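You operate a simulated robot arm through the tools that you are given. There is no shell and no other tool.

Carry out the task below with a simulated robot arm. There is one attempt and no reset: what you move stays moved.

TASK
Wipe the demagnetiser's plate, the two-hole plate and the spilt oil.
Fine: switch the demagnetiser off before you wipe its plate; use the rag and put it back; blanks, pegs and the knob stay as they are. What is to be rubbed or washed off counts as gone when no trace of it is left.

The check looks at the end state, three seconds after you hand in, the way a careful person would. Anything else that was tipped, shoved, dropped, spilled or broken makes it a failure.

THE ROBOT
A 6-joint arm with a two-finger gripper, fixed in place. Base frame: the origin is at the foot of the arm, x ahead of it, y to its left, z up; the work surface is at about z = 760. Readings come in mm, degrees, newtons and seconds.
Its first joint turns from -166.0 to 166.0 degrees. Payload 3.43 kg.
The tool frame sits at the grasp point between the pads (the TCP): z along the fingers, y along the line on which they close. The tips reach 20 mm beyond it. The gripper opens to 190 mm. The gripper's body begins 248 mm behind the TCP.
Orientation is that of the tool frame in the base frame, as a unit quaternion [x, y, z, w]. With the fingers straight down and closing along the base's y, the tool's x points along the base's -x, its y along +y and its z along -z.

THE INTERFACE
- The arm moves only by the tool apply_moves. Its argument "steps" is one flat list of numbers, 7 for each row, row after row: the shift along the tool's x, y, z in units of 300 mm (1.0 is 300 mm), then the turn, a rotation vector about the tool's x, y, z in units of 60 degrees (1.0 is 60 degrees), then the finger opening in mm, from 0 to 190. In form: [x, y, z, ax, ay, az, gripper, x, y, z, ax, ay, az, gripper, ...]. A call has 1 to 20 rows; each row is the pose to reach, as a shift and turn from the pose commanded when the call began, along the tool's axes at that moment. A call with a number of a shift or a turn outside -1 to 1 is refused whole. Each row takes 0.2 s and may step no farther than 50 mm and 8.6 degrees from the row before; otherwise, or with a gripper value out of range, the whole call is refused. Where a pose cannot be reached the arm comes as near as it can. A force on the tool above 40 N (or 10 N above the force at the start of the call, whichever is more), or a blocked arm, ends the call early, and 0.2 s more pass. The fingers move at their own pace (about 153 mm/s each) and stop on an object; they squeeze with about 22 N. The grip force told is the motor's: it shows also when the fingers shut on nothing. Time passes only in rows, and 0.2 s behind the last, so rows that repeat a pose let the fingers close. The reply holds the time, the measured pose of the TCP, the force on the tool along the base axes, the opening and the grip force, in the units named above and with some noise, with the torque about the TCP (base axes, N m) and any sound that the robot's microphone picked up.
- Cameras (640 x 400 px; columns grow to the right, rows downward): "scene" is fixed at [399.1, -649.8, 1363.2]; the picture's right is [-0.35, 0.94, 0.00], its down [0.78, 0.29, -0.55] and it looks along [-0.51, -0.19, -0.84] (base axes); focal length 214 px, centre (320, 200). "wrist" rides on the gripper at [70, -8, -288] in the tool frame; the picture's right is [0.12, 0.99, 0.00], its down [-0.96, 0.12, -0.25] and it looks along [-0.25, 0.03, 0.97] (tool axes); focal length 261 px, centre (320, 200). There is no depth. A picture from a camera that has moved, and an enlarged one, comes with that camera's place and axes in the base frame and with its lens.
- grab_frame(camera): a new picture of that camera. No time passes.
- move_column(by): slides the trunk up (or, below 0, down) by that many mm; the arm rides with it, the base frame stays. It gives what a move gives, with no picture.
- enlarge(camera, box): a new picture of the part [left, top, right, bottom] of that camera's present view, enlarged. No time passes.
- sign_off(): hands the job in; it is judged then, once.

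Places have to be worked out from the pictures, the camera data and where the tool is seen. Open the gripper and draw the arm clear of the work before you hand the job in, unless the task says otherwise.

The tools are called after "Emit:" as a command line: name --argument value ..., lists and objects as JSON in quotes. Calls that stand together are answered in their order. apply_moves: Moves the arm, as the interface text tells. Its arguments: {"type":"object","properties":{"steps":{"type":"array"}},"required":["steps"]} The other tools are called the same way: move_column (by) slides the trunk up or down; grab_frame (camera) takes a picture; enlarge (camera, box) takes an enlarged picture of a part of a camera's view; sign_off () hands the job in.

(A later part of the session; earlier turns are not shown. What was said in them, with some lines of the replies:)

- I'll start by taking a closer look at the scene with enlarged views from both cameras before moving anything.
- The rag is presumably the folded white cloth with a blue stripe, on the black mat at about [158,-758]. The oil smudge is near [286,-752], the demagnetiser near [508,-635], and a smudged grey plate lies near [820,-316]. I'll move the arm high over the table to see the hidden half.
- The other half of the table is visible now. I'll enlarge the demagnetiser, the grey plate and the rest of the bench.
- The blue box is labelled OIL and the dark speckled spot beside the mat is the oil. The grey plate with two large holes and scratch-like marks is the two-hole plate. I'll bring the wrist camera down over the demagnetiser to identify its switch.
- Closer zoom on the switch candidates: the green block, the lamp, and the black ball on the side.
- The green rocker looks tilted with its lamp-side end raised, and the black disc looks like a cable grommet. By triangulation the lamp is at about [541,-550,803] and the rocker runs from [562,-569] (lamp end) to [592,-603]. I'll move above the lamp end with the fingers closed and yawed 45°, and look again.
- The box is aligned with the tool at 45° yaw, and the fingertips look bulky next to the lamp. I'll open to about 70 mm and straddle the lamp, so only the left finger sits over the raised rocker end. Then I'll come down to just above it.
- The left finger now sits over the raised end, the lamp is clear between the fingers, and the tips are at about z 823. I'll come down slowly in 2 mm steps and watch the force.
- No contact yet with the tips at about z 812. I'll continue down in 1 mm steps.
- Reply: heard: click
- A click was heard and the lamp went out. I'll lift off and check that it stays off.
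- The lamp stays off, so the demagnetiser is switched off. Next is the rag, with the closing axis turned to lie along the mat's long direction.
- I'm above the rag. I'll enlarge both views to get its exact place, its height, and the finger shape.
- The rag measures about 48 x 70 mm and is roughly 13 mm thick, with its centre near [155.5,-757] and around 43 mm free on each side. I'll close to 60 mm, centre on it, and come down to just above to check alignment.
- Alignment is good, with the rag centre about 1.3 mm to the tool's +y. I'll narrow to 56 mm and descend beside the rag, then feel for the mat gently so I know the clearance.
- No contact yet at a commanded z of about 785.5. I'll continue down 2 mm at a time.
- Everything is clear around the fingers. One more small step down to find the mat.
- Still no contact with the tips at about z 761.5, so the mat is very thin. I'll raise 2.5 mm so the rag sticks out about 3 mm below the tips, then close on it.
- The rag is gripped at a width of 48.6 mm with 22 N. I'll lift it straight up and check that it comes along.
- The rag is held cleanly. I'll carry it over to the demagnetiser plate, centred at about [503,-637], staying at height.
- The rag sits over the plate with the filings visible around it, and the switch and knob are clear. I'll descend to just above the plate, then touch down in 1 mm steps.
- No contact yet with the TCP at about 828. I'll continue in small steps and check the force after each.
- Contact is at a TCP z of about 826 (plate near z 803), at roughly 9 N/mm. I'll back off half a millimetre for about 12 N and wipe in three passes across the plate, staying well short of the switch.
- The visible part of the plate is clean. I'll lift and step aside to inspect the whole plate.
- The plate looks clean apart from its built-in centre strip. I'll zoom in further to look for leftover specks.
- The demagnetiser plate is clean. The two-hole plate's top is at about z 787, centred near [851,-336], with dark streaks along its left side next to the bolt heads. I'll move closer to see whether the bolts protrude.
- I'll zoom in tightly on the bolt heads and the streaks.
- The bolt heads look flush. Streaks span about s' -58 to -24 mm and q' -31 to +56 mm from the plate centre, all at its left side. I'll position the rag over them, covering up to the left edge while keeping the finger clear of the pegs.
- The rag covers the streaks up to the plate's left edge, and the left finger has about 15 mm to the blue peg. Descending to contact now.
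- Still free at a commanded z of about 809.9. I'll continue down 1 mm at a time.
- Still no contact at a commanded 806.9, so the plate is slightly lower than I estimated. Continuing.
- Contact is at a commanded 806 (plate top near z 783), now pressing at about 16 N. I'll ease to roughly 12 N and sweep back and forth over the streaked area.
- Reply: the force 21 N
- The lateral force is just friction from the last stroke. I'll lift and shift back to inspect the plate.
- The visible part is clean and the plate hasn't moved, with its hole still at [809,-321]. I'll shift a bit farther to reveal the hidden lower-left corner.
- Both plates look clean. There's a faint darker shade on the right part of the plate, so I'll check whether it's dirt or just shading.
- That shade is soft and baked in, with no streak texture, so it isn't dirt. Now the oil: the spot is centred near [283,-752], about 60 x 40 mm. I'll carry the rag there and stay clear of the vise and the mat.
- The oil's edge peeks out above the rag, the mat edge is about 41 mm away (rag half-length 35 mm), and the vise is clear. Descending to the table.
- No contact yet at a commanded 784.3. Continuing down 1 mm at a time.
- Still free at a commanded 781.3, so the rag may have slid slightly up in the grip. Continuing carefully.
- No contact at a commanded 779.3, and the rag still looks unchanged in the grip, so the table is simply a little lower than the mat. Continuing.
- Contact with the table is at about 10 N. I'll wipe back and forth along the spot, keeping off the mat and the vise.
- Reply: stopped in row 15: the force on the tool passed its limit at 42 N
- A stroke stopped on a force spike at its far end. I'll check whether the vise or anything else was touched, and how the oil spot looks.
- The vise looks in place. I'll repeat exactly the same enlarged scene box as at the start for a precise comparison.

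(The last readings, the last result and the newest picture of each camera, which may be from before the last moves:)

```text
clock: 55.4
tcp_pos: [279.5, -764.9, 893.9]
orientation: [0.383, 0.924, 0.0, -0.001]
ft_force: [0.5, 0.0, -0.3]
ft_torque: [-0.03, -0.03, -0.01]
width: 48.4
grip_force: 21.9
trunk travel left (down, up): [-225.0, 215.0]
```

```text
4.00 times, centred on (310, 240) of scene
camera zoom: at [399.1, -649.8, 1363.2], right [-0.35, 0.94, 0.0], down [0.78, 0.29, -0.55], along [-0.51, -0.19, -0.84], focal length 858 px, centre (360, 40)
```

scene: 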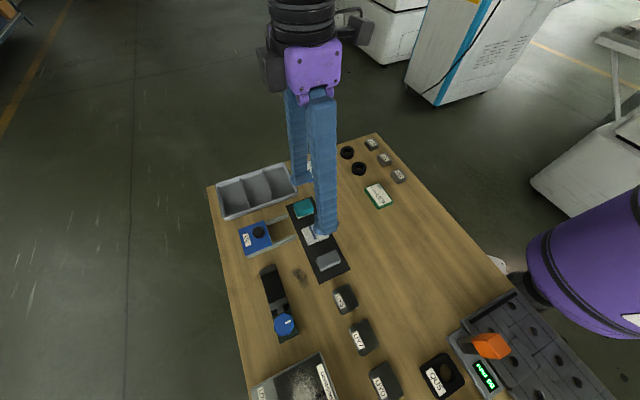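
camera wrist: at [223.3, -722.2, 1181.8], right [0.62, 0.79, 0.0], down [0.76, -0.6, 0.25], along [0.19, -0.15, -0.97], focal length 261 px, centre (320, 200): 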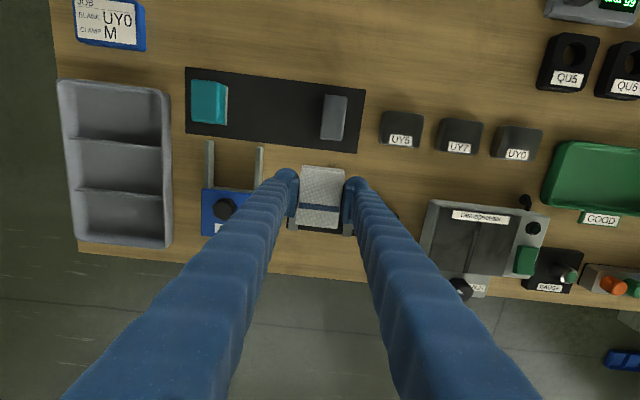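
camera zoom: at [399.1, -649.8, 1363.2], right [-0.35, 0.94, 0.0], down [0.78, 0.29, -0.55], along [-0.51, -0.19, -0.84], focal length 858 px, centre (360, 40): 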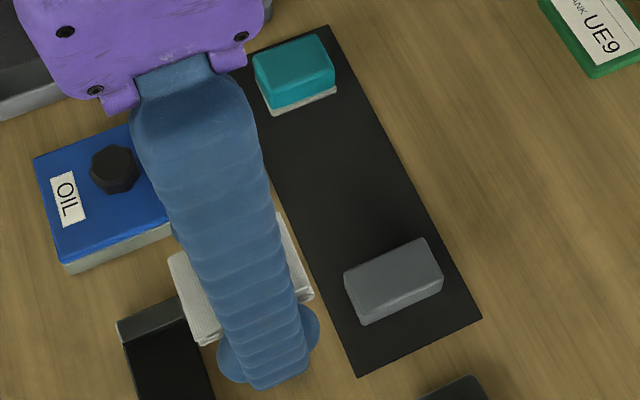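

Vise, OIL box and blanks are all exactly where they were; the rag's edge just met the fixed vise side. Some oil residue shows above the rag, so I'll shift back to see the whole spot.

Emit:
apply_moves --steps '[-0.15, 0, 0, 0, 0, 0, 30, -0.3, 0, 0, 0, 0, 0, 30]'

Emit:
enlarge --camera "wrist" --box '[250, 80, 410, 180]'

Emit:
enlarge --camera "wrist" --box '[295, 85, 365, 145]'

```text
clock: 56.0
tcp_pos: [344.5, -830.9, 892.3]
orientation: [0.382, 0.924, 0.0, 0.0]
ft_force: [0.2, 0.0, -0.5]
ft_torque: [0.04, 0.06, -0.01]
width: 48.7
grip_force: 22.0
trunk travel left (down, up): [-225.0, 215.0]
```

```text
4.00 times, centred on (330, 130) of wrist
camera zoom: at [288.7, -786.8, 1181.2], right [0.62, 0.79, 0.0], down [0.76, -0.6, 0.25], along [0.19, -0.15, -0.97], focal length 1043 px, centre (280, 480)
```

zoom: 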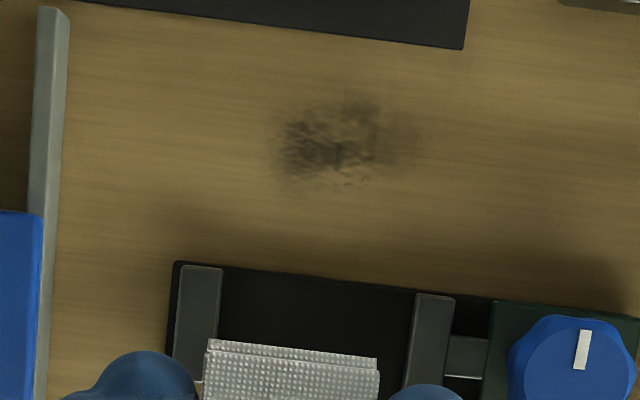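

```text
6.67 times, centred on (330, 115) of wrist
camera zoom: at [288.7, -786.8, 1181.2], right [0.62, 0.79, 0.0], down [0.76, -0.6, 0.25], along [0.19, -0.15, -0.97], focal length 1738 px, centre (253, 767)
```

zoom: 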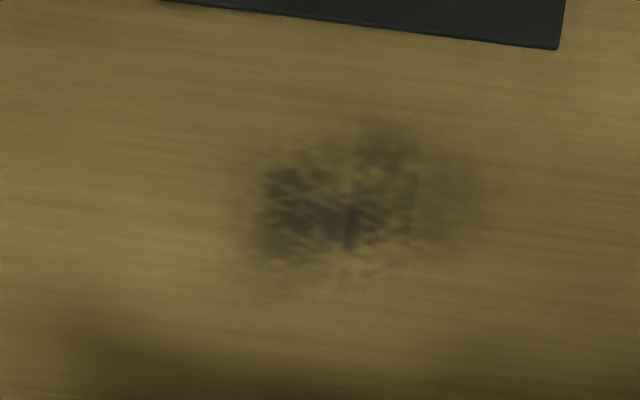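

The oil has only partly faded. I suspect the rag has slid up in the grip so the fingertips carry the load. I'll compare the rag's appearance in the gripper with the picture taken at grasp.

Emit:
enlarge --camera "wrist" --box '[240, 125, 400, 225]'

Emit:
grab_frame --camera "scene"

```text
4.00 times, centred on (320, 175) of wrist
camera zoom: at [288.7, -786.8, 1181.2], right [0.62, 0.79, 0.0], down [0.76, -0.6, 0.25], along [0.19, -0.15, -0.97], focal length 1043 px, centre (320, 300)
```

zoom: 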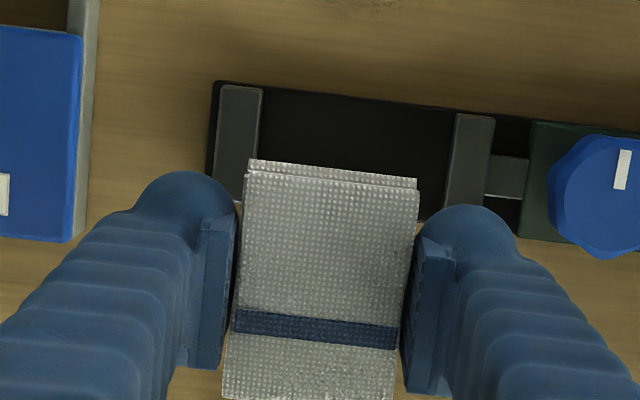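

```text
taken
```

scene: 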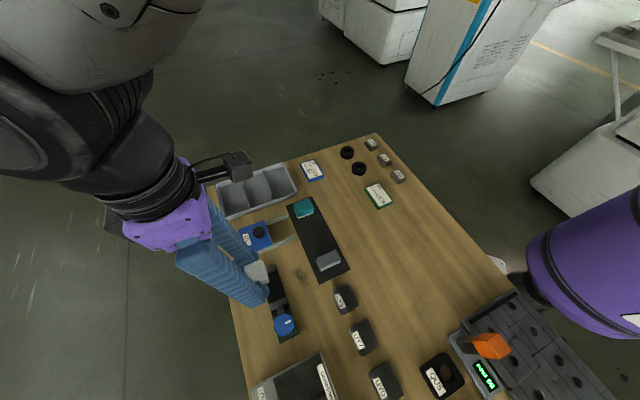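

I'll look from the scene camera at how far the rag protrudes below the fingertips.

Emit:
enlarge --camera "scene" --box '[215, 240, 295, 320]'

```text
5.00 times, centred on (255, 280) of scene
camera zoom: at [399.1, -649.8, 1363.2], right [-0.35, 0.94, 0.0], down [0.78, 0.29, -0.55], along [-0.51, -0.19, -0.84], focal length 1072 px, centre (645, -200)
```

zoom: 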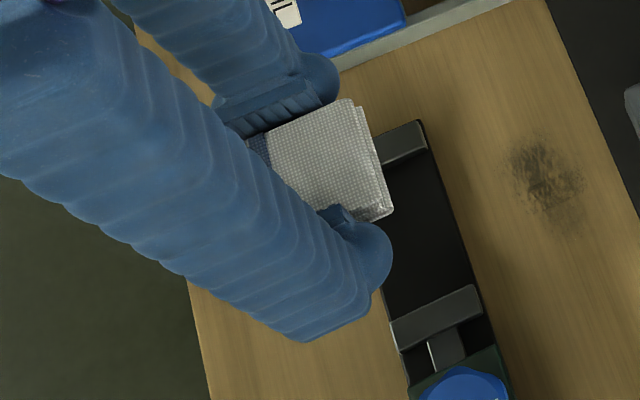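

The commanded and measured heights suggest the fingertips and rag are now flush, so the rag presses only weakly. I'll return to the oil spot, set the rag down, re-grip it about 4 mm higher so it protrudes, and wipe again more gently.

Emit:
apply_moves --steps '[0.108, 0.0141, 0, 0, 0, 0, 30, 0.216, 0.0282, 0, 0, 0, 0, 30, 0.3247, 0.0423, 0, 0, 0, 0, 30, 0.3247, 0.0423, 0.12, 0, 0, 0, 30, 0.3247, 0.0423, 0.24, 0, 0, 0, 30, 0.3247, 0.0423, 0.32, 0, 0, 0, 30, 0.3247, 0.0423, 0.36, 0, 0, 0, 30]'

Emit:
apply_moves --steps '[0, 0, 0.0033, 0, 0, 0, 30, 0, 0, 0.0067, 0, 0, 0, 30, 0, 0, 0.01, 0, 0, 0, 30]'

Emit:
apply_moves --steps '[0, 0, 0.0033, 0, 0, 0, 30]'

```text
clock: 57.6
tcp_pos: [284.6, -752.2, 787.2]
orientation: [0.384, 0.923, -0.001, 0.0]
ft_force: [0.4, 0.0, -1.7]
ft_torque: [-0.03, 0.05, -0.02]
width: 48.5
grip_force: 22.2
trunk travel left (down, up): [-225.0, 215.0]
```

```text
clock: 58.4
tcp_pos: [286.5, -752.2, 782.3]
orientation: [0.383, 0.924, -0.001, 0.0]
ft_force: [-0.3, 0.1, -0.3]
ft_torque: [-0.02, 0.02, -0.02]
width: 48.5
grip_force: 21.7
trunk travel left (down, up): [-225.0, 215.0]
```

```text
clock: 58.8
tcp_pos: [285.1, -751.6, 782.9]
orientation: [0.383, 0.924, 0.0, 0.0]
ft_force: [0.2, -0.1, -0.7]
ft_torque: [0.05, -0.05, -0.01]
width: 48.6
grip_force: 22.1
trunk travel left (down, up): [-225.0, 215.0]
```

The position is about 782 and still free. I'll step down to contact.

Emit:
apply_moves --steps '[0, 0, 0.0033, 0, 0, 0, 30]'

Emit:
apply_moves --steps '[0, 0, 0.0033, 0, 0, 0, 30]'

Emit:
apply_moves --steps '[0, 0, 0.0033, 0, 0, 0, 30]'

```text
clock: 59.2
tcp_pos: [285.7, -753.1, 780.7]
orientation: [0.384, 0.923, 0.0, 0.0]
ft_force: [0.9, -0.3, -1.1]
ft_torque: [0.05, 0.0, 0.0]
width: 48.7
grip_force: 22.2
trunk travel left (down, up): [-225.0, 215.0]
```

```text
clock: 59.6
tcp_pos: [285.6, -751.8, 780.1]
orientation: [0.383, 0.924, 0.0, 0.001]
ft_force: [0.5, 1.1, 2.2]
ft_torque: [0.02, 0.06, 0.01]
width: 48.6
grip_force: 21.9
trunk travel left (down, up): [-225.0, 215.0]
```

```text
clock: 60.0
tcp_pos: [284.5, -753.0, 780.7]
orientation: [0.383, 0.924, -0.001, 0.001]
ft_force: [0.0, 3.3, 11.3]
ft_torque: [0.15, 0.05, -0.03]
width: 48.7
grip_force: 22.3
trunk travel left (down, up): [-225.0, 215.0]
```

Contact at TCP 780 means the tips are right at the table, which confirms they're flush with the rag. I'll release the rag, raise about 5 mm, and grip it again.

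Emit:
apply_moves --steps '[0, 0, -0.0023, 0, 0, 0, 30, 0, 0, -0.0023, 0, 0, 0, 58, 0, 0, -0.0023, 0, 0, 0, 58, 0, 0, -0.018, 0, 0, 0, 58, 0, 0, -0.018, 0, 0, 0, 58]'

Emit:
enlarge --camera "wrist" --box '[240, 125, 400, 225]'

```text
clock: 61.2
tcp_pos: [286.4, -752.2, 783.2]
orientation: [0.383, 0.924, 0.0, 0.0]
ft_force: [-0.8, -0.1, 0.7]
ft_torque: [-0.01, 0.02, 0.0]
width: 57.8
grip_force: 0.1
trunk travel left (down, up): [-225.0, 215.0]
```

```text
4.00 times, centred on (320, 175) of wrist
camera zoom: at [229.3, -709.0, 1071.7], right [0.62, 0.79, 0.0], down [0.76, -0.6, 0.25], along [0.19, -0.15, -0.97], focal length 1043 px, centre (320, 300)
```

zoom: 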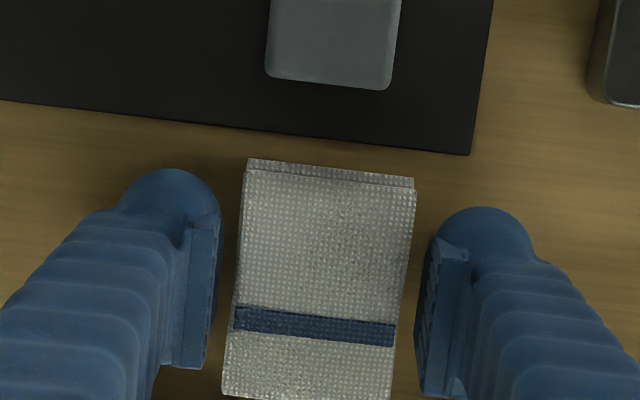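

The rag lies flat between the fingers. Closing on it at this higher position.

Emit:
apply_moves --steps '[0, 0, 0, 0, 0, 0, 45, 0, 0, 0, 0, 0, 0, 30, 0, 0, 0, 0, 0, 0, 30, 0, 0, 0, 0, 0, 0, 30]'

Emit:
apply_moves --steps '[0, 0, 0.0033, 0, 0, 0, 30]'

```text
clock: 62.2
tcp_pos: [285.5, -752.8, 784.6]
orientation: [0.383, 0.924, 0.0, 0.0]
ft_force: [-0.8, -1.2, -0.4]
ft_torque: [0.0, 0.01, 0.0]
width: 48.5
grip_force: 22.0
trunk travel left (down, up): [-225.0, 215.0]
```

```text
clock: 62.6
tcp_pos: [286.1, -753.5, 783.6]
orientation: [0.383, 0.924, 0.0, 0.001]
ft_force: [-0.1, 0.2, 5.5]
ft_torque: [0.04, 0.07, 0.01]
width: 48.8
grip_force: 21.9
trunk travel left (down, up): [-225.0, 215.0]
```

The rag is now in contact at 5.5 N with the tips clear of the table. I'll wipe again with several strokes.

Emit:
apply_moves --steps '[0, 0.02, 0, 0, 0, 0, 30, 0, 0.045, 0, 0, 0, 0, 30, 0, 0.01, 0, 0, 0, 0, 30, 0, -0.02, 0, 0, 0, 0, 30, 0, -0.045, 0, 0, 0, 0, 30, 0.008, -0.045, 0, 0, 0, 0, 30, 0.008, -0.015, 0, 0, 0, 0, 30, 0.008, 0.015, 0, 0, 0, 0, 30, 0.008, 0.045, 0, 0, 0, 0, 30, -0.01, 0.045, 0, 0, 0, 0, 30, -0.01, 0.015, 0, 0, 0, 0, 30, -0.01, -0.015, 0, 0, 0, 0, 30, -0.01, -0.045, 0, 0, 0, 0, 30, 0, -0.045, 0, 0, 0, 0, 30, 0, -0.015, 0, 0, 0, 0, 30, 0, 0.015, 0, 0, 0, 0, 30, 0, 0.045, 0, 0, 0, 0, 30, 0, 0.015, 0, 0, 0, 0, 30, 0, -0.015, 0, 0, 0, 0, 30, 0, 0, 0, 0, 0, 0, 30]'

```text
clock: 66.8
tcp_pos: [286.2, -751.4, 783.1]
orientation: [0.383, 0.924, 0.0, 0.0]
ft_force: [-0.3, 0.5, 3.5]
ft_torque: [-0.02, 0.02, 0.04]
width: 48.6
grip_force: 22.2
trunk travel left (down, up): [-225.0, 215.0]
```

The stroke ended cleanly at 3.5 N. I'll do another round about 0.5 mm deeper before checking.

Emit:
apply_moves --steps '[0, 0.02, 0.0017, 0, 0, 0, 30, 0, 0.045, 0.0017, 0, 0, 0, 30, 0, 0.01, 0.0017, 0, 0, 0, 30, 0, -0.02, 0.0017, 0, 0, 0, 30, 0, -0.045, 0.0017, 0, 0, 0, 30, 0.008, -0.045, 0.0017, 0, 0, 0, 30, 0.008, -0.015, 0.0017, 0, 0, 0, 30, 0.008, 0.015, 0.0017, 0, 0, 0, 30, 0.008, 0.045, 0.0017, 0, 0, 0, 30, -0.01, 0.045, 0.0017, 0, 0, 0, 30, -0.01, 0.015, 0.0017, 0, 0, 0, 30, -0.01, -0.015, 0.0017, 0, 0, 0, 30, -0.01, -0.045, 0.0017, 0, 0, 0, 30, 0, -0.045, 0.0017, 0, 0, 0, 30, 0, -0.015, 0.0017, 0, 0, 0, 30, 0, 0.015, 0.0017, 0, 0, 0, 30, 0, 0.045, 0.0017, 0, 0, 0, 30, 0, 0.015, 0.0017, 0, 0, 0, 30, 0, -0.015, 0.0017, 0, 0, 0, 30, 0, 0, 0.0017, 0, 0, 0, 30]'

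Emit:
apply_moves --steps '[0, 0, -0.02, 0, 0, 0, 30, 0, 0, -0.1, 0, 0, 0, 30, 0, 0, -0.24, 0, 0, 0, 30, -0.1, 0, -0.36, 0, 0, 0, 30, -0.22, 0, -0.36, 0, 0, 0, 30, -0.34, 0, -0.36, 0, 0, 0, 30]'

Emit:
enlarge --camera "wrist" --box '[250, 80, 410, 180]'

Emit:
enlarge --camera "wrist" --box '[285, 75, 365, 145]'

```text
clock: 71.0
tcp_pos: [284.8, -753.7, 783.0]
orientation: [0.383, 0.924, 0.0, 0.001]
ft_force: [-4.7, -3.6, 10.1]
ft_torque: [-0.05, 0.11, 0.02]
width: 48.7
grip_force: 21.7
trunk travel left (down, up): [-225.0, 215.0]
```

```text
clock: 72.4
tcp_pos: [359.9, -823.6, 890.5]
orientation: [0.383, 0.924, 0.0, 0.0]
ft_force: [0.8, -0.2, -0.3]
ft_torque: [-0.01, 0.06, 0.02]
width: 48.7
grip_force: 22.3
trunk travel left (down, up): [-225.0, 215.0]
```

```text
4.00 times, centred on (330, 130) of wrist
camera zoom: at [303.0, -781.1, 1177.8], right [0.62, 0.79, 0.0], down [0.76, -0.6, 0.25], along [0.19, -0.15, -0.97], focal length 1043 px, centre (280, 480)
```

zoom: 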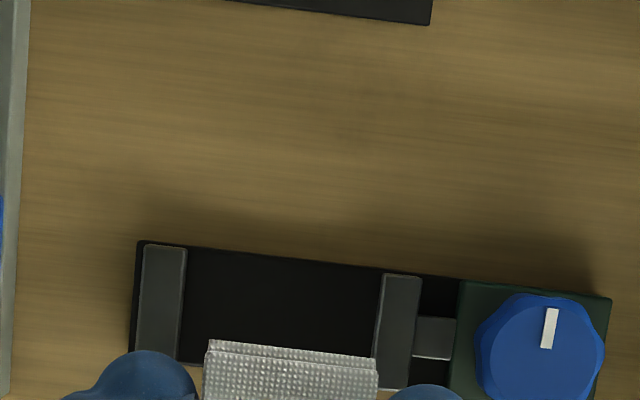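

```text
5.71 times, centred on (325, 110) of wrist
camera zoom: at [303.0, -781.1, 1177.8], right [0.62, 0.79, 0.0], down [0.76, -0.6, 0.25], along [0.19, -0.15, -0.97], focal length 1489 px, centre (291, 714)
```

zoom: 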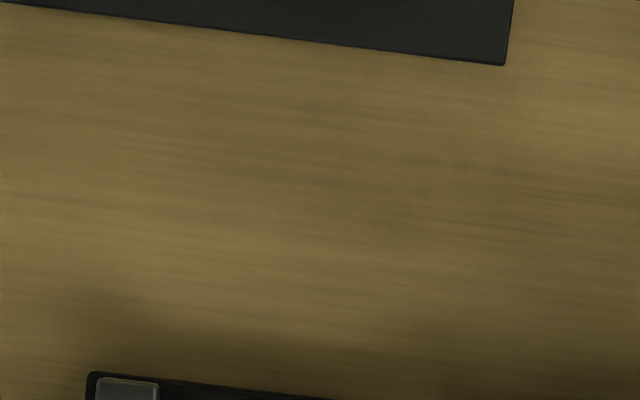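

The oil spot appears gone. I'll zoom tightly on its former location, pixel (327,110), to look for faint remains.

Emit:
enlarge --camera "wrist" --box '[307, 97, 347, 122]'

Emit:
enlarge --camera "scene" --box '[280, 255, 330, 290]'

Emit:
grab_frame --camera "wrist"

```text
16.00 times, centred on (327, 110) of wrist
camera zoom: at [303.0, -781.1, 1177.8], right [0.62, 0.79, 0.0], down [0.76, -0.6, 0.25], along [0.19, -0.15, -0.97], focal length 4170 px, centre (208, 1648)
```

zoom: 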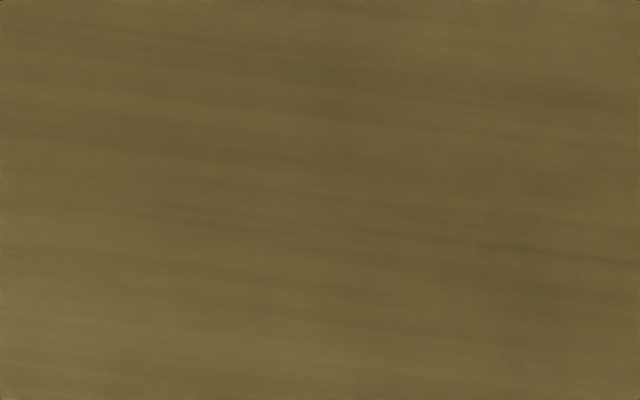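

```text
11.43 times, centred on (305, 272) of scene
camera zoom: at [399.1, -649.8, 1363.2], right [-0.35, 0.94, 0.0], down [0.78, 0.29, -0.55], along [-0.51, -0.19, -0.84], focal length 2451 px, centre (491, -629)
```

zoom: 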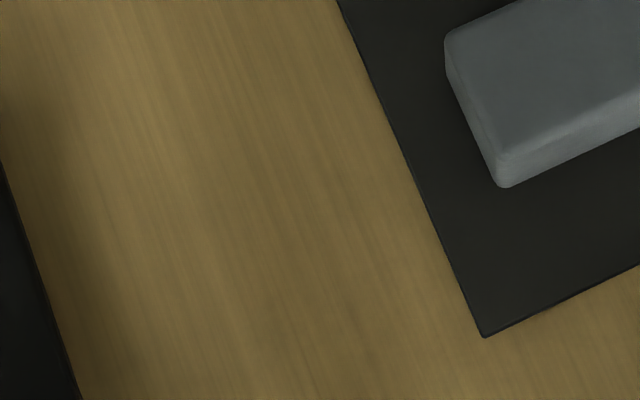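

```text
taken
camera wrist: at [303.0, -781.1, 1177.8], right [0.62, 0.79, 0.0], down [0.76, -0.6, 0.25], along [0.19, -0.15, -0.97], focal length 261 px, centre (320, 200)
```

wrist: 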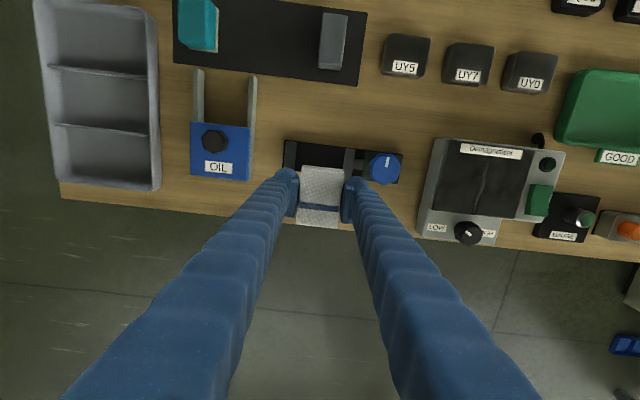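

No trace is visible in wood or grain. For certainty I'll do one more light wiping round over the same spot, then return the rag.

Emit:
apply_moves --steps '[0.12, 0, 0, 0, 0, 0, 30, 0.24, 0, 0, 0, 0, 0, 30, 0.34, 0, 0, 0, 0, 0, 30, 0.34, 0, 0.12, 0, 0, 0, 30, 0.34, 0, 0.24, 0, 0, 0, 30, 0.34, 0, 0.32, 0, 0, 0, 30, 0.34, 0, 0.35, 0, 0, 0, 30, 0.34, 0, 0.3583, 0, 0, 0, 30]'

Emit:
apply_moves --steps '[0, 0.02, 0, 0, 0, 0, 30, 0, 0.05, 0, 0, 0, 0, 30, 0, 0.01, 0, 0, 0, 0, 30, 0, -0.02, 0, 0, 0, 0, 30, 0, -0.05, 0, 0, 0, 0, 30, 0.008, -0.05, 0, 0, 0, 0, 30, 0.008, -0.015, 0, 0, 0, 0, 30, 0.008, 0.015, 0, 0, 0, 0, 30, 0.008, 0.05, 0, 0, 0, 0, 30, -0.01, 0.05, 0, 0, 0, 0, 30, -0.01, 0.015, 0, 0, 0, 0, 30, -0.01, -0.015, 0, 0, 0, 0, 30, -0.01, -0.05, 0, 0, 0, 0, 30, 0, -0.05, 0, 0, 0, 0, 30, 0, -0.015, 0, 0, 0, 0, 30, 0, 0.015, 0, 0, 0, 0, 30, 0, 0.045, 0, 0, 0, 0, 30, 0, 0.015, 0, 0, 0, 0, 30, 0, -0.015, 0, 0, 0, 0, 30, 0, 0, 0, 0, 0, 0, 30]'

```text
clock: 74.2
tcp_pos: [285.7, -752.4, 782.8]
orientation: [0.383, 0.924, 0.001, 0.0]
ft_force: [-0.7, 0.1, 0.9]
ft_torque: [-0.01, -0.02, 0.01]
width: 48.3
grip_force: 21.3
trunk travel left (down, up): [-225.0, 215.0]
```

```text
clock: 78.4
tcp_pos: [285.7, -753.0, 783.4]
orientation: [0.384, 0.924, 0.0, 0.0]
ft_force: [1.7, 0.5, 2.0]
ft_torque: [0.0, 0.01, -0.01]
width: 48.6
grip_force: 22.1
trunk travel left (down, up): [-225.0, 215.0]
```

That contact was very light at 1 to 2 N. One more round about 0.7 mm deeper gives firm rubbing.

Emit:
apply_moves --steps '[0, 0.02, 0.0023, 0, 0, 0, 30, 0, 0.05, 0.0023, 0, 0, 0, 30, 0, 0.01, 0.0023, 0, 0, 0, 30, 0, -0.02, 0.0023, 0, 0, 0, 30, 0, -0.05, 0.0023, 0, 0, 0, 30, 0.008, -0.05, 0.0023, 0, 0, 0, 30, 0.008, -0.015, 0.0023, 0, 0, 0, 30, 0.008, 0.015, 0.0023, 0, 0, 0, 30, 0.008, 0.05, 0.0023, 0, 0, 0, 30, -0.01, 0.05, 0.0023, 0, 0, 0, 30, -0.01, 0.015, 0.0023, 0, 0, 0, 30, -0.01, -0.015, 0.0023, 0, 0, 0, 30, -0.01, -0.05, 0.0023, 0, 0, 0, 30, 0, -0.05, 0.0023, 0, 0, 0, 30, 0, -0.015, 0.0023, 0, 0, 0, 30, 0, 0.015, 0.0023, 0, 0, 0, 30, 0, 0.045, 0.0023, 0, 0, 0, 30, 0, 0.015, 0.0023, 0, 0, 0, 30, 0, -0.015, 0.0023, 0, 0, 0, 30, 0, 0, 0.0023, 0, 0, 0, 30]'

Emit:
apply_moves --steps '[0, 0, -0.02, 0, 0, 0, 30, 0, 0, -0.1, 0, 0, 0, 30, 0, 0, -0.24, 0, 0, 0, 30, -0.1, 0, -0.36, 0, 0, 0, 30, -0.22, 0, -0.36, 0, 0, 0, 30, -0.34, 0, -0.36, 0, 0, 0, 30]'

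Emit:
enlarge --camera "wrist" --box '[250, 80, 410, 180]'

Emit:
enlarge --camera "scene" --box '[250, 190, 370, 290]'

```text
clock: 82.6
tcp_pos: [283.1, -753.2, 783.2]
orientation: [0.382, 0.924, 0.0, 0.0]
ft_force: [-4.4, -3.4, 10.0]
ft_torque: [-0.05, 0.09, 0.02]
width: 48.6
grip_force: 21.8
trunk travel left (down, up): [-225.0, 215.0]
```

```text
clock: 84.0
tcp_pos: [358.3, -823.5, 890.1]
orientation: [0.383, 0.924, 0.0, 0.0]
ft_force: [-0.5, -0.8, -1.5]
ft_torque: [0.02, 0.02, -0.01]
width: 48.7
grip_force: 22.1
trunk travel left (down, up): [-225.0, 215.0]
```

```text
4.00 times, centred on (330, 130) of wrist
camera zoom: at [302.3, -781.0, 1177.5], right [0.62, 0.79, 0.0], down [0.76, -0.6, 0.25], along [0.19, -0.15, -0.97], focal length 1043 px, centre (280, 480)
```

zoom: 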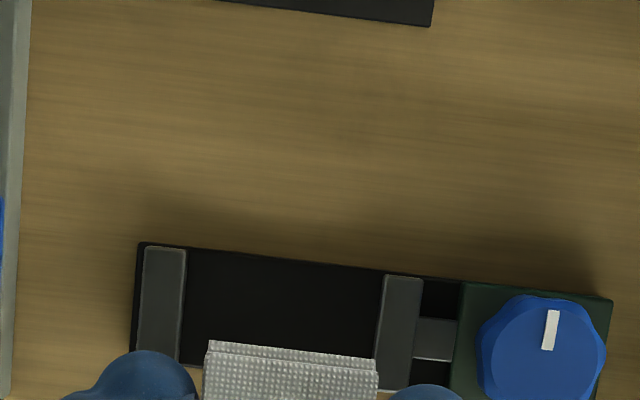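

```text
4.00 times, centred on (310, 240) of scene
camera zoom: at [399.1, -649.8, 1363.2], right [-0.35, 0.94, 0.0], down [0.78, 0.29, -0.55], along [-0.51, -0.19, -0.84], focal length 858 px, centre (360, 40)
```

zoom: 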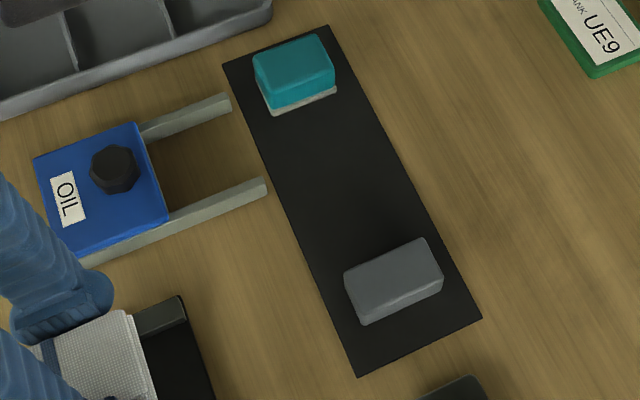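

The oil is completely gone. Now I'll carry the rag back to its place on the mat, at a grasp TCP of about [155.8,-755.7].

Emit:
apply_moves --steps '[0.1284, -0.0626, 0, 0, 0, 0, 30, 0.2567, -0.1253, 0, 0, 0, 0, 30, 0.385, -0.1879, 0, 0, 0, 0, 30, 0.5134, -0.2506, 0, 0, 0, 0, 30, 0.6418, -0.3132, 0, 0, 0, 0, 30]'

Emit:
apply_moves --steps '[0, 0, 0.1, 0, 0, 0, 30, 0, 0, 0.1683, 0, 0, 0, 30]'

Emit:
enlarge --camera "wrist" --box '[240, 125, 400, 225]'

Emit:
enlarge --camera "scene" --box '[250, 190, 370, 290]'

```text
clock: 85.2
tcp_pos: [155.2, -755.0, 890.0]
orientation: [0.384, 0.923, -0.001, 0.001]
ft_force: [0.5, -0.7, -0.5]
ft_torque: [0.02, -0.04, 0.0]
width: 48.5
grip_force: 22.2
trunk travel left (down, up): [-225.0, 215.0]
```

```text
clock: 85.8
tcp_pos: [153.2, -754.6, 838.5]
orientation: [0.383, 0.924, 0.001, 0.0]
ft_force: [-0.4, -0.8, -0.6]
ft_torque: [0.08, -0.01, -0.03]
width: 48.6
grip_force: 22.2
trunk travel left (down, up): [-225.0, 215.0]
```

```text
4.00 times, centred on (320, 175) of wrist
camera zoom: at [98.1, -711.6, 1127.1], right [0.62, 0.79, 0.0], down [0.76, -0.6, 0.25], along [0.2, -0.15, -0.97], focal length 1043 px, centre (320, 300)
```

zoom: 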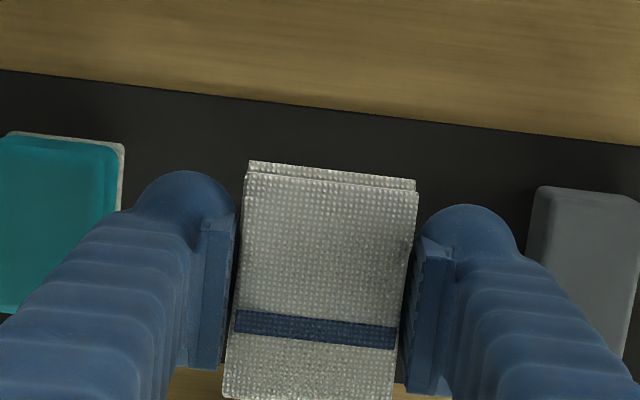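

```text
4.00 times, centred on (310, 240) of scene
camera zoom: at [399.1, -649.8, 1363.2], right [-0.35, 0.94, 0.0], down [0.78, 0.29, -0.55], along [-0.51, -0.19, -0.84], focal length 858 px, centre (360, 40)
```

zoom: 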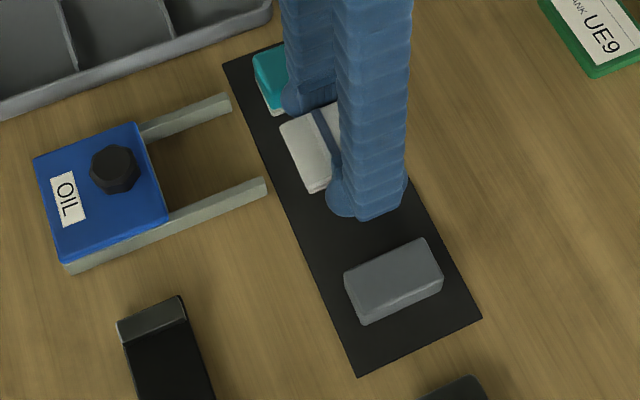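

The view matches the pre-grasp picture to within about 1 to 2 mm. I'll correct slightly and lower the rag onto the mat.

Emit:
apply_moves --steps '[-0.004, -0.0017, 0.06, 0, 0, 0, 30, -0.004, -0.0017, 0.12, 0, 0, 0, 30, -0.004, -0.0017, 0.16, 0, 0, 0, 30, -0.004, -0.0017, 0.175, 0, 0, 0, 30]'

Emit:
apply_moves --steps '[0, 0, 0.0033, 0, 0, 0, 30]'

Emit:
apply_moves --steps '[0, 0, 0.0033, 0, 0, 0, 30]'

```text
clock: 86.8
tcp_pos: [155.0, -755.2, 786.9]
orientation: [0.382, 0.924, 0.001, 0.0]
ft_force: [-0.6, 0.6, -1.1]
ft_torque: [-0.01, 0.03, -0.02]
width: 48.7
grip_force: 21.8
trunk travel left (down, up): [-225.0, 215.0]
```

```text
clock: 87.2
tcp_pos: [155.0, -754.8, 786.5]
orientation: [0.383, 0.924, 0.001, 0.0]
ft_force: [-0.1, -0.3, -0.3]
ft_torque: [0.02, 0.02, -0.01]
width: 48.7
grip_force: 22.4
trunk travel left (down, up): [-225.0, 215.0]
```

```text
clock: 87.6
tcp_pos: [156.6, -755.8, 784.6]
orientation: [0.383, 0.924, 0.0, 0.0]
ft_force: [0.2, 0.7, 2.7]
ft_torque: [-0.06, -0.01, 0.0]
width: 48.7
grip_force: 21.7
trunk travel left (down, up): [-225.0, 215.0]
```

The rag touches the mat at 2.7 N. I'll open the fingers gently to 58 mm so the neighbours stay clear, then rise straight up.

Emit:
apply_moves --steps '[0, 0, 0, 0, 0, 0, 52, 0, 0, 0, 0, 0, 0, 57, 0, 0, 0, 0, 0, 0, 57, 0, 0, -0.03, 0, 0, 0, 57, 0, 0, -0.1, 0, 0, 0, 57, 0, 0, -0.2, 0, 0, 0, 57, 0, 0, -0.35, 0, 0, 0, 57]'

Emit:
enlarge --camera "wrist" --box '[240, 100, 400, 220]'

Emit:
enlarge --camera "scene" --box '[250, 190, 370, 290]'

```text
clock: 89.2
tcp_pos: [154.0, -754.7, 890.3]
orientation: [0.383, 0.924, 0.0, 0.001]
ft_force: [1.1, 0.4, 0.3]
ft_torque: [0.01, 0.0, 0.02]
width: 57.0
grip_force: 0.1
trunk travel left (down, up): [-225.0, 215.0]
```

```text
3.33 times, centred on (320, 160) of wrist
camera zoom: at [99.1, -712.1, 1178.3], right [0.62, 0.79, 0.0], down [0.76, -0.6, 0.25], along [0.2, -0.15, -0.97], focal length 869 px, centre (320, 333)
```

zoom: 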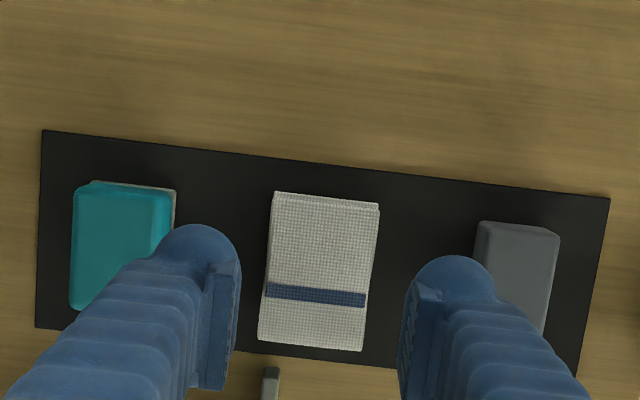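

```text
4.00 times, centred on (310, 240) of scene
camera zoom: at [399.1, -649.8, 1363.2], right [-0.35, 0.94, 0.0], down [0.78, 0.29, -0.55], along [-0.51, -0.19, -0.84], focal length 858 px, centre (360, 40)
```

zoom: 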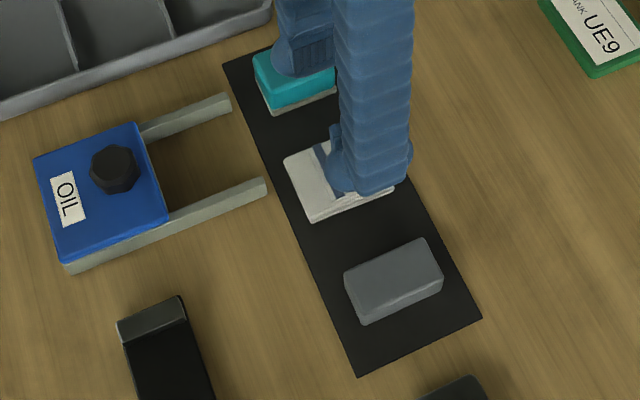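

The rag is back in its original spot in the same orientation. I'll raise the arm, open the gripper, and go to a high viewpoint for final inspection.

Emit:
apply_moves --steps '[-0.013, 0.054, -0.103, 0, 0, -0.107, 80, -0.026, 0.108, -0.206, 0, 0, -0.214, 110, -0.039, 0.162, -0.309, 0, 0, -0.321, 140, -0.052, 0.216, -0.411, 0, 0, -0.428, 170, -0.065, 0.27, -0.514, 0, 0, -0.535, 190, -0.078, 0.324, -0.617, 0, 0, -0.642, 190, -0.091, 0.378, -0.72, 0, 0, -0.75, 190]'

Emit:
grab_frame --camera "wrist"

Emit:
enlarge --camera "wrist" --box '[260, 220, 420, 320]'

Emit:
enlarge --camera "wrist" --box '[320, 280, 480, 400]'

Emit:
enlarge --camera "wrist" --box '[240, 140, 400, 240]'

Emit:
enlarge --camera "wrist" --box '[200, 40, 360, 140]'

```text
clock: 90.8
tcp_pos: [254.1, -695.2, 1106.4]
orientation: [-0.001, 1.0, 0.0, 0.0]
ft_force: [-0.7, -0.5, 0.0]
ft_torque: [0.02, 0.02, -0.01]
width: 190.0
grip_force: 0.2
trunk travel left (down, up): [-225.0, 215.0]
```

```text
taken
camera wrist: at [184.3, -704.6, 1394.0], right [-0.12, 0.99, 0.0], down [0.96, 0.12, 0.25], along [0.25, 0.03, -0.97], focal length 261 px, centre (320, 200)
```

wrist: 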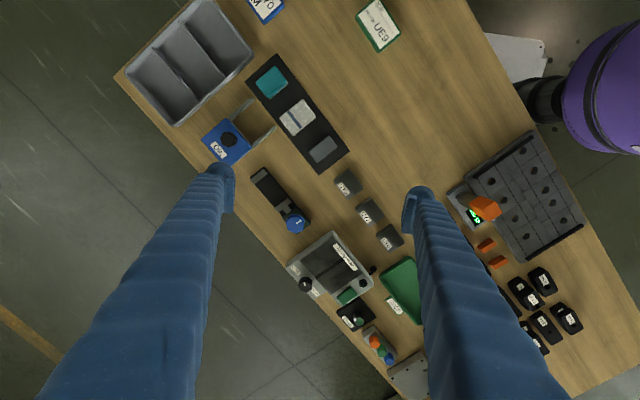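

```text
4.00 times, centred on (340, 270) of wrist
camera zoom: at [184.3, -704.6, 1394.0], right [-0.12, 0.99, 0.0], down [0.96, 0.12, 0.25], along [0.25, 0.03, -0.97], focal length 1043 px, centre (240, -80)
```

zoom: 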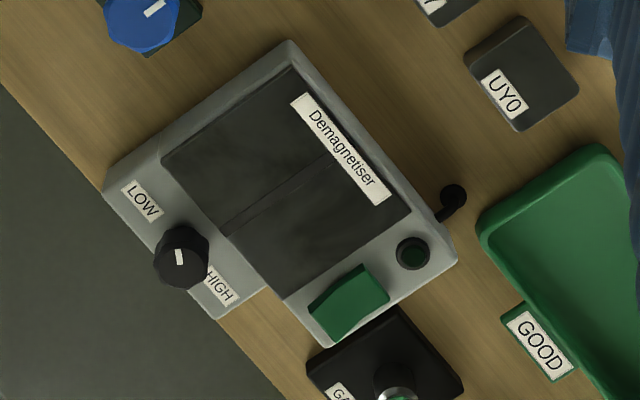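

```text
3.33 times, centred on (400, 340) of wrist
camera zoom: at [184.3, -704.6, 1394.0], right [-0.12, 0.99, 0.0], down [0.96, 0.12, 0.25], along [0.25, 0.03, -0.97], focal length 869 px, centre (53, -267)
```

zoom: 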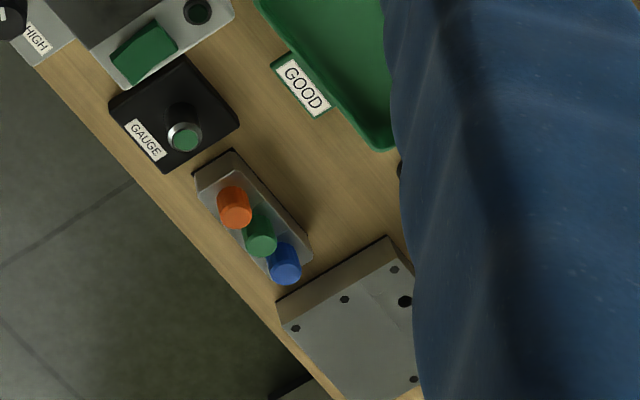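

```text
4.00 times, centred on (320, 190) of wrist
camera zoom: at [184.3, -704.6, 1394.0], right [-0.12, 0.99, 0.0], down [0.96, 0.12, 0.25], along [0.25, 0.03, -0.97], focal length 1043 px, centre (320, 240)
```

zoom: 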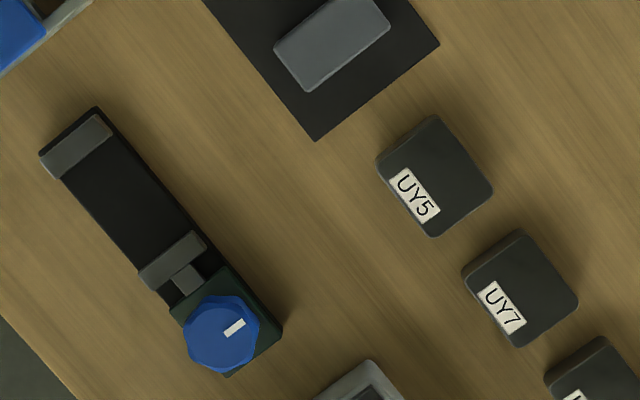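

```text
4.00 times, centred on (280, 90) of wrist
camera zoom: at [184.3, -704.6, 1394.0], right [-0.12, 0.99, 0.0], down [0.96, 0.12, 0.25], along [0.25, 0.03, -0.97], focal length 1043 px, centre (480, 640)
```

zoom: 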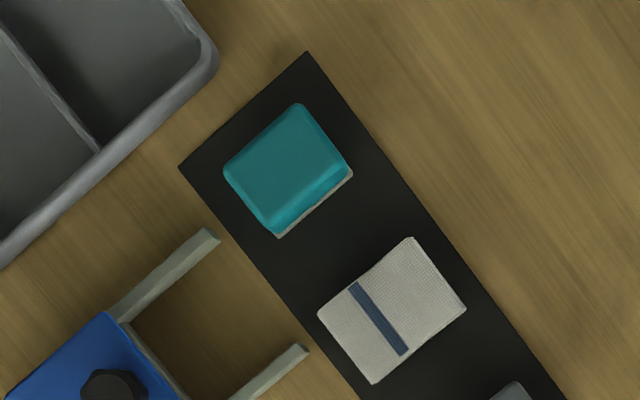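

Everything matches the starting layout: the lamp is off, the filings, streaks and oil are gone, and the rag is back on the mat. Knob, pegs and blanks are untouched, and the arm is raised clear with the gripper open. Handing the job in.

Emit:
sign_off

```text
The job is handed in.
```

The demagnetiser is off, and its plate, the two-hole plate and the spilt oil are all wiped, with no trace visible in the close-up pictures. I've handed the job in.

- **Demagnetiser:** I pressed the green rocker before wiping. It clicked, and the lamp went out and stayed out.
- **Oil:** The first wipe only faded it, because the rag had slid up between the fingers and the fingertips were taking the load. I re-gripped the rag a little higher and wiped again until the spot was gone.
- **Force stop:** One stroke on the oil stopped when the force went over the limit, at 42 N. The cause is unclear; the rag may have touched the side of the vise. The pictures from before and after show that nothing near it had moved.
- **Everything else:** The rag is back in its place on the mat. In the final pictures, the blanks, pegs and knob in view look the same as at the start. The gripper is open and the arm is raised clear.
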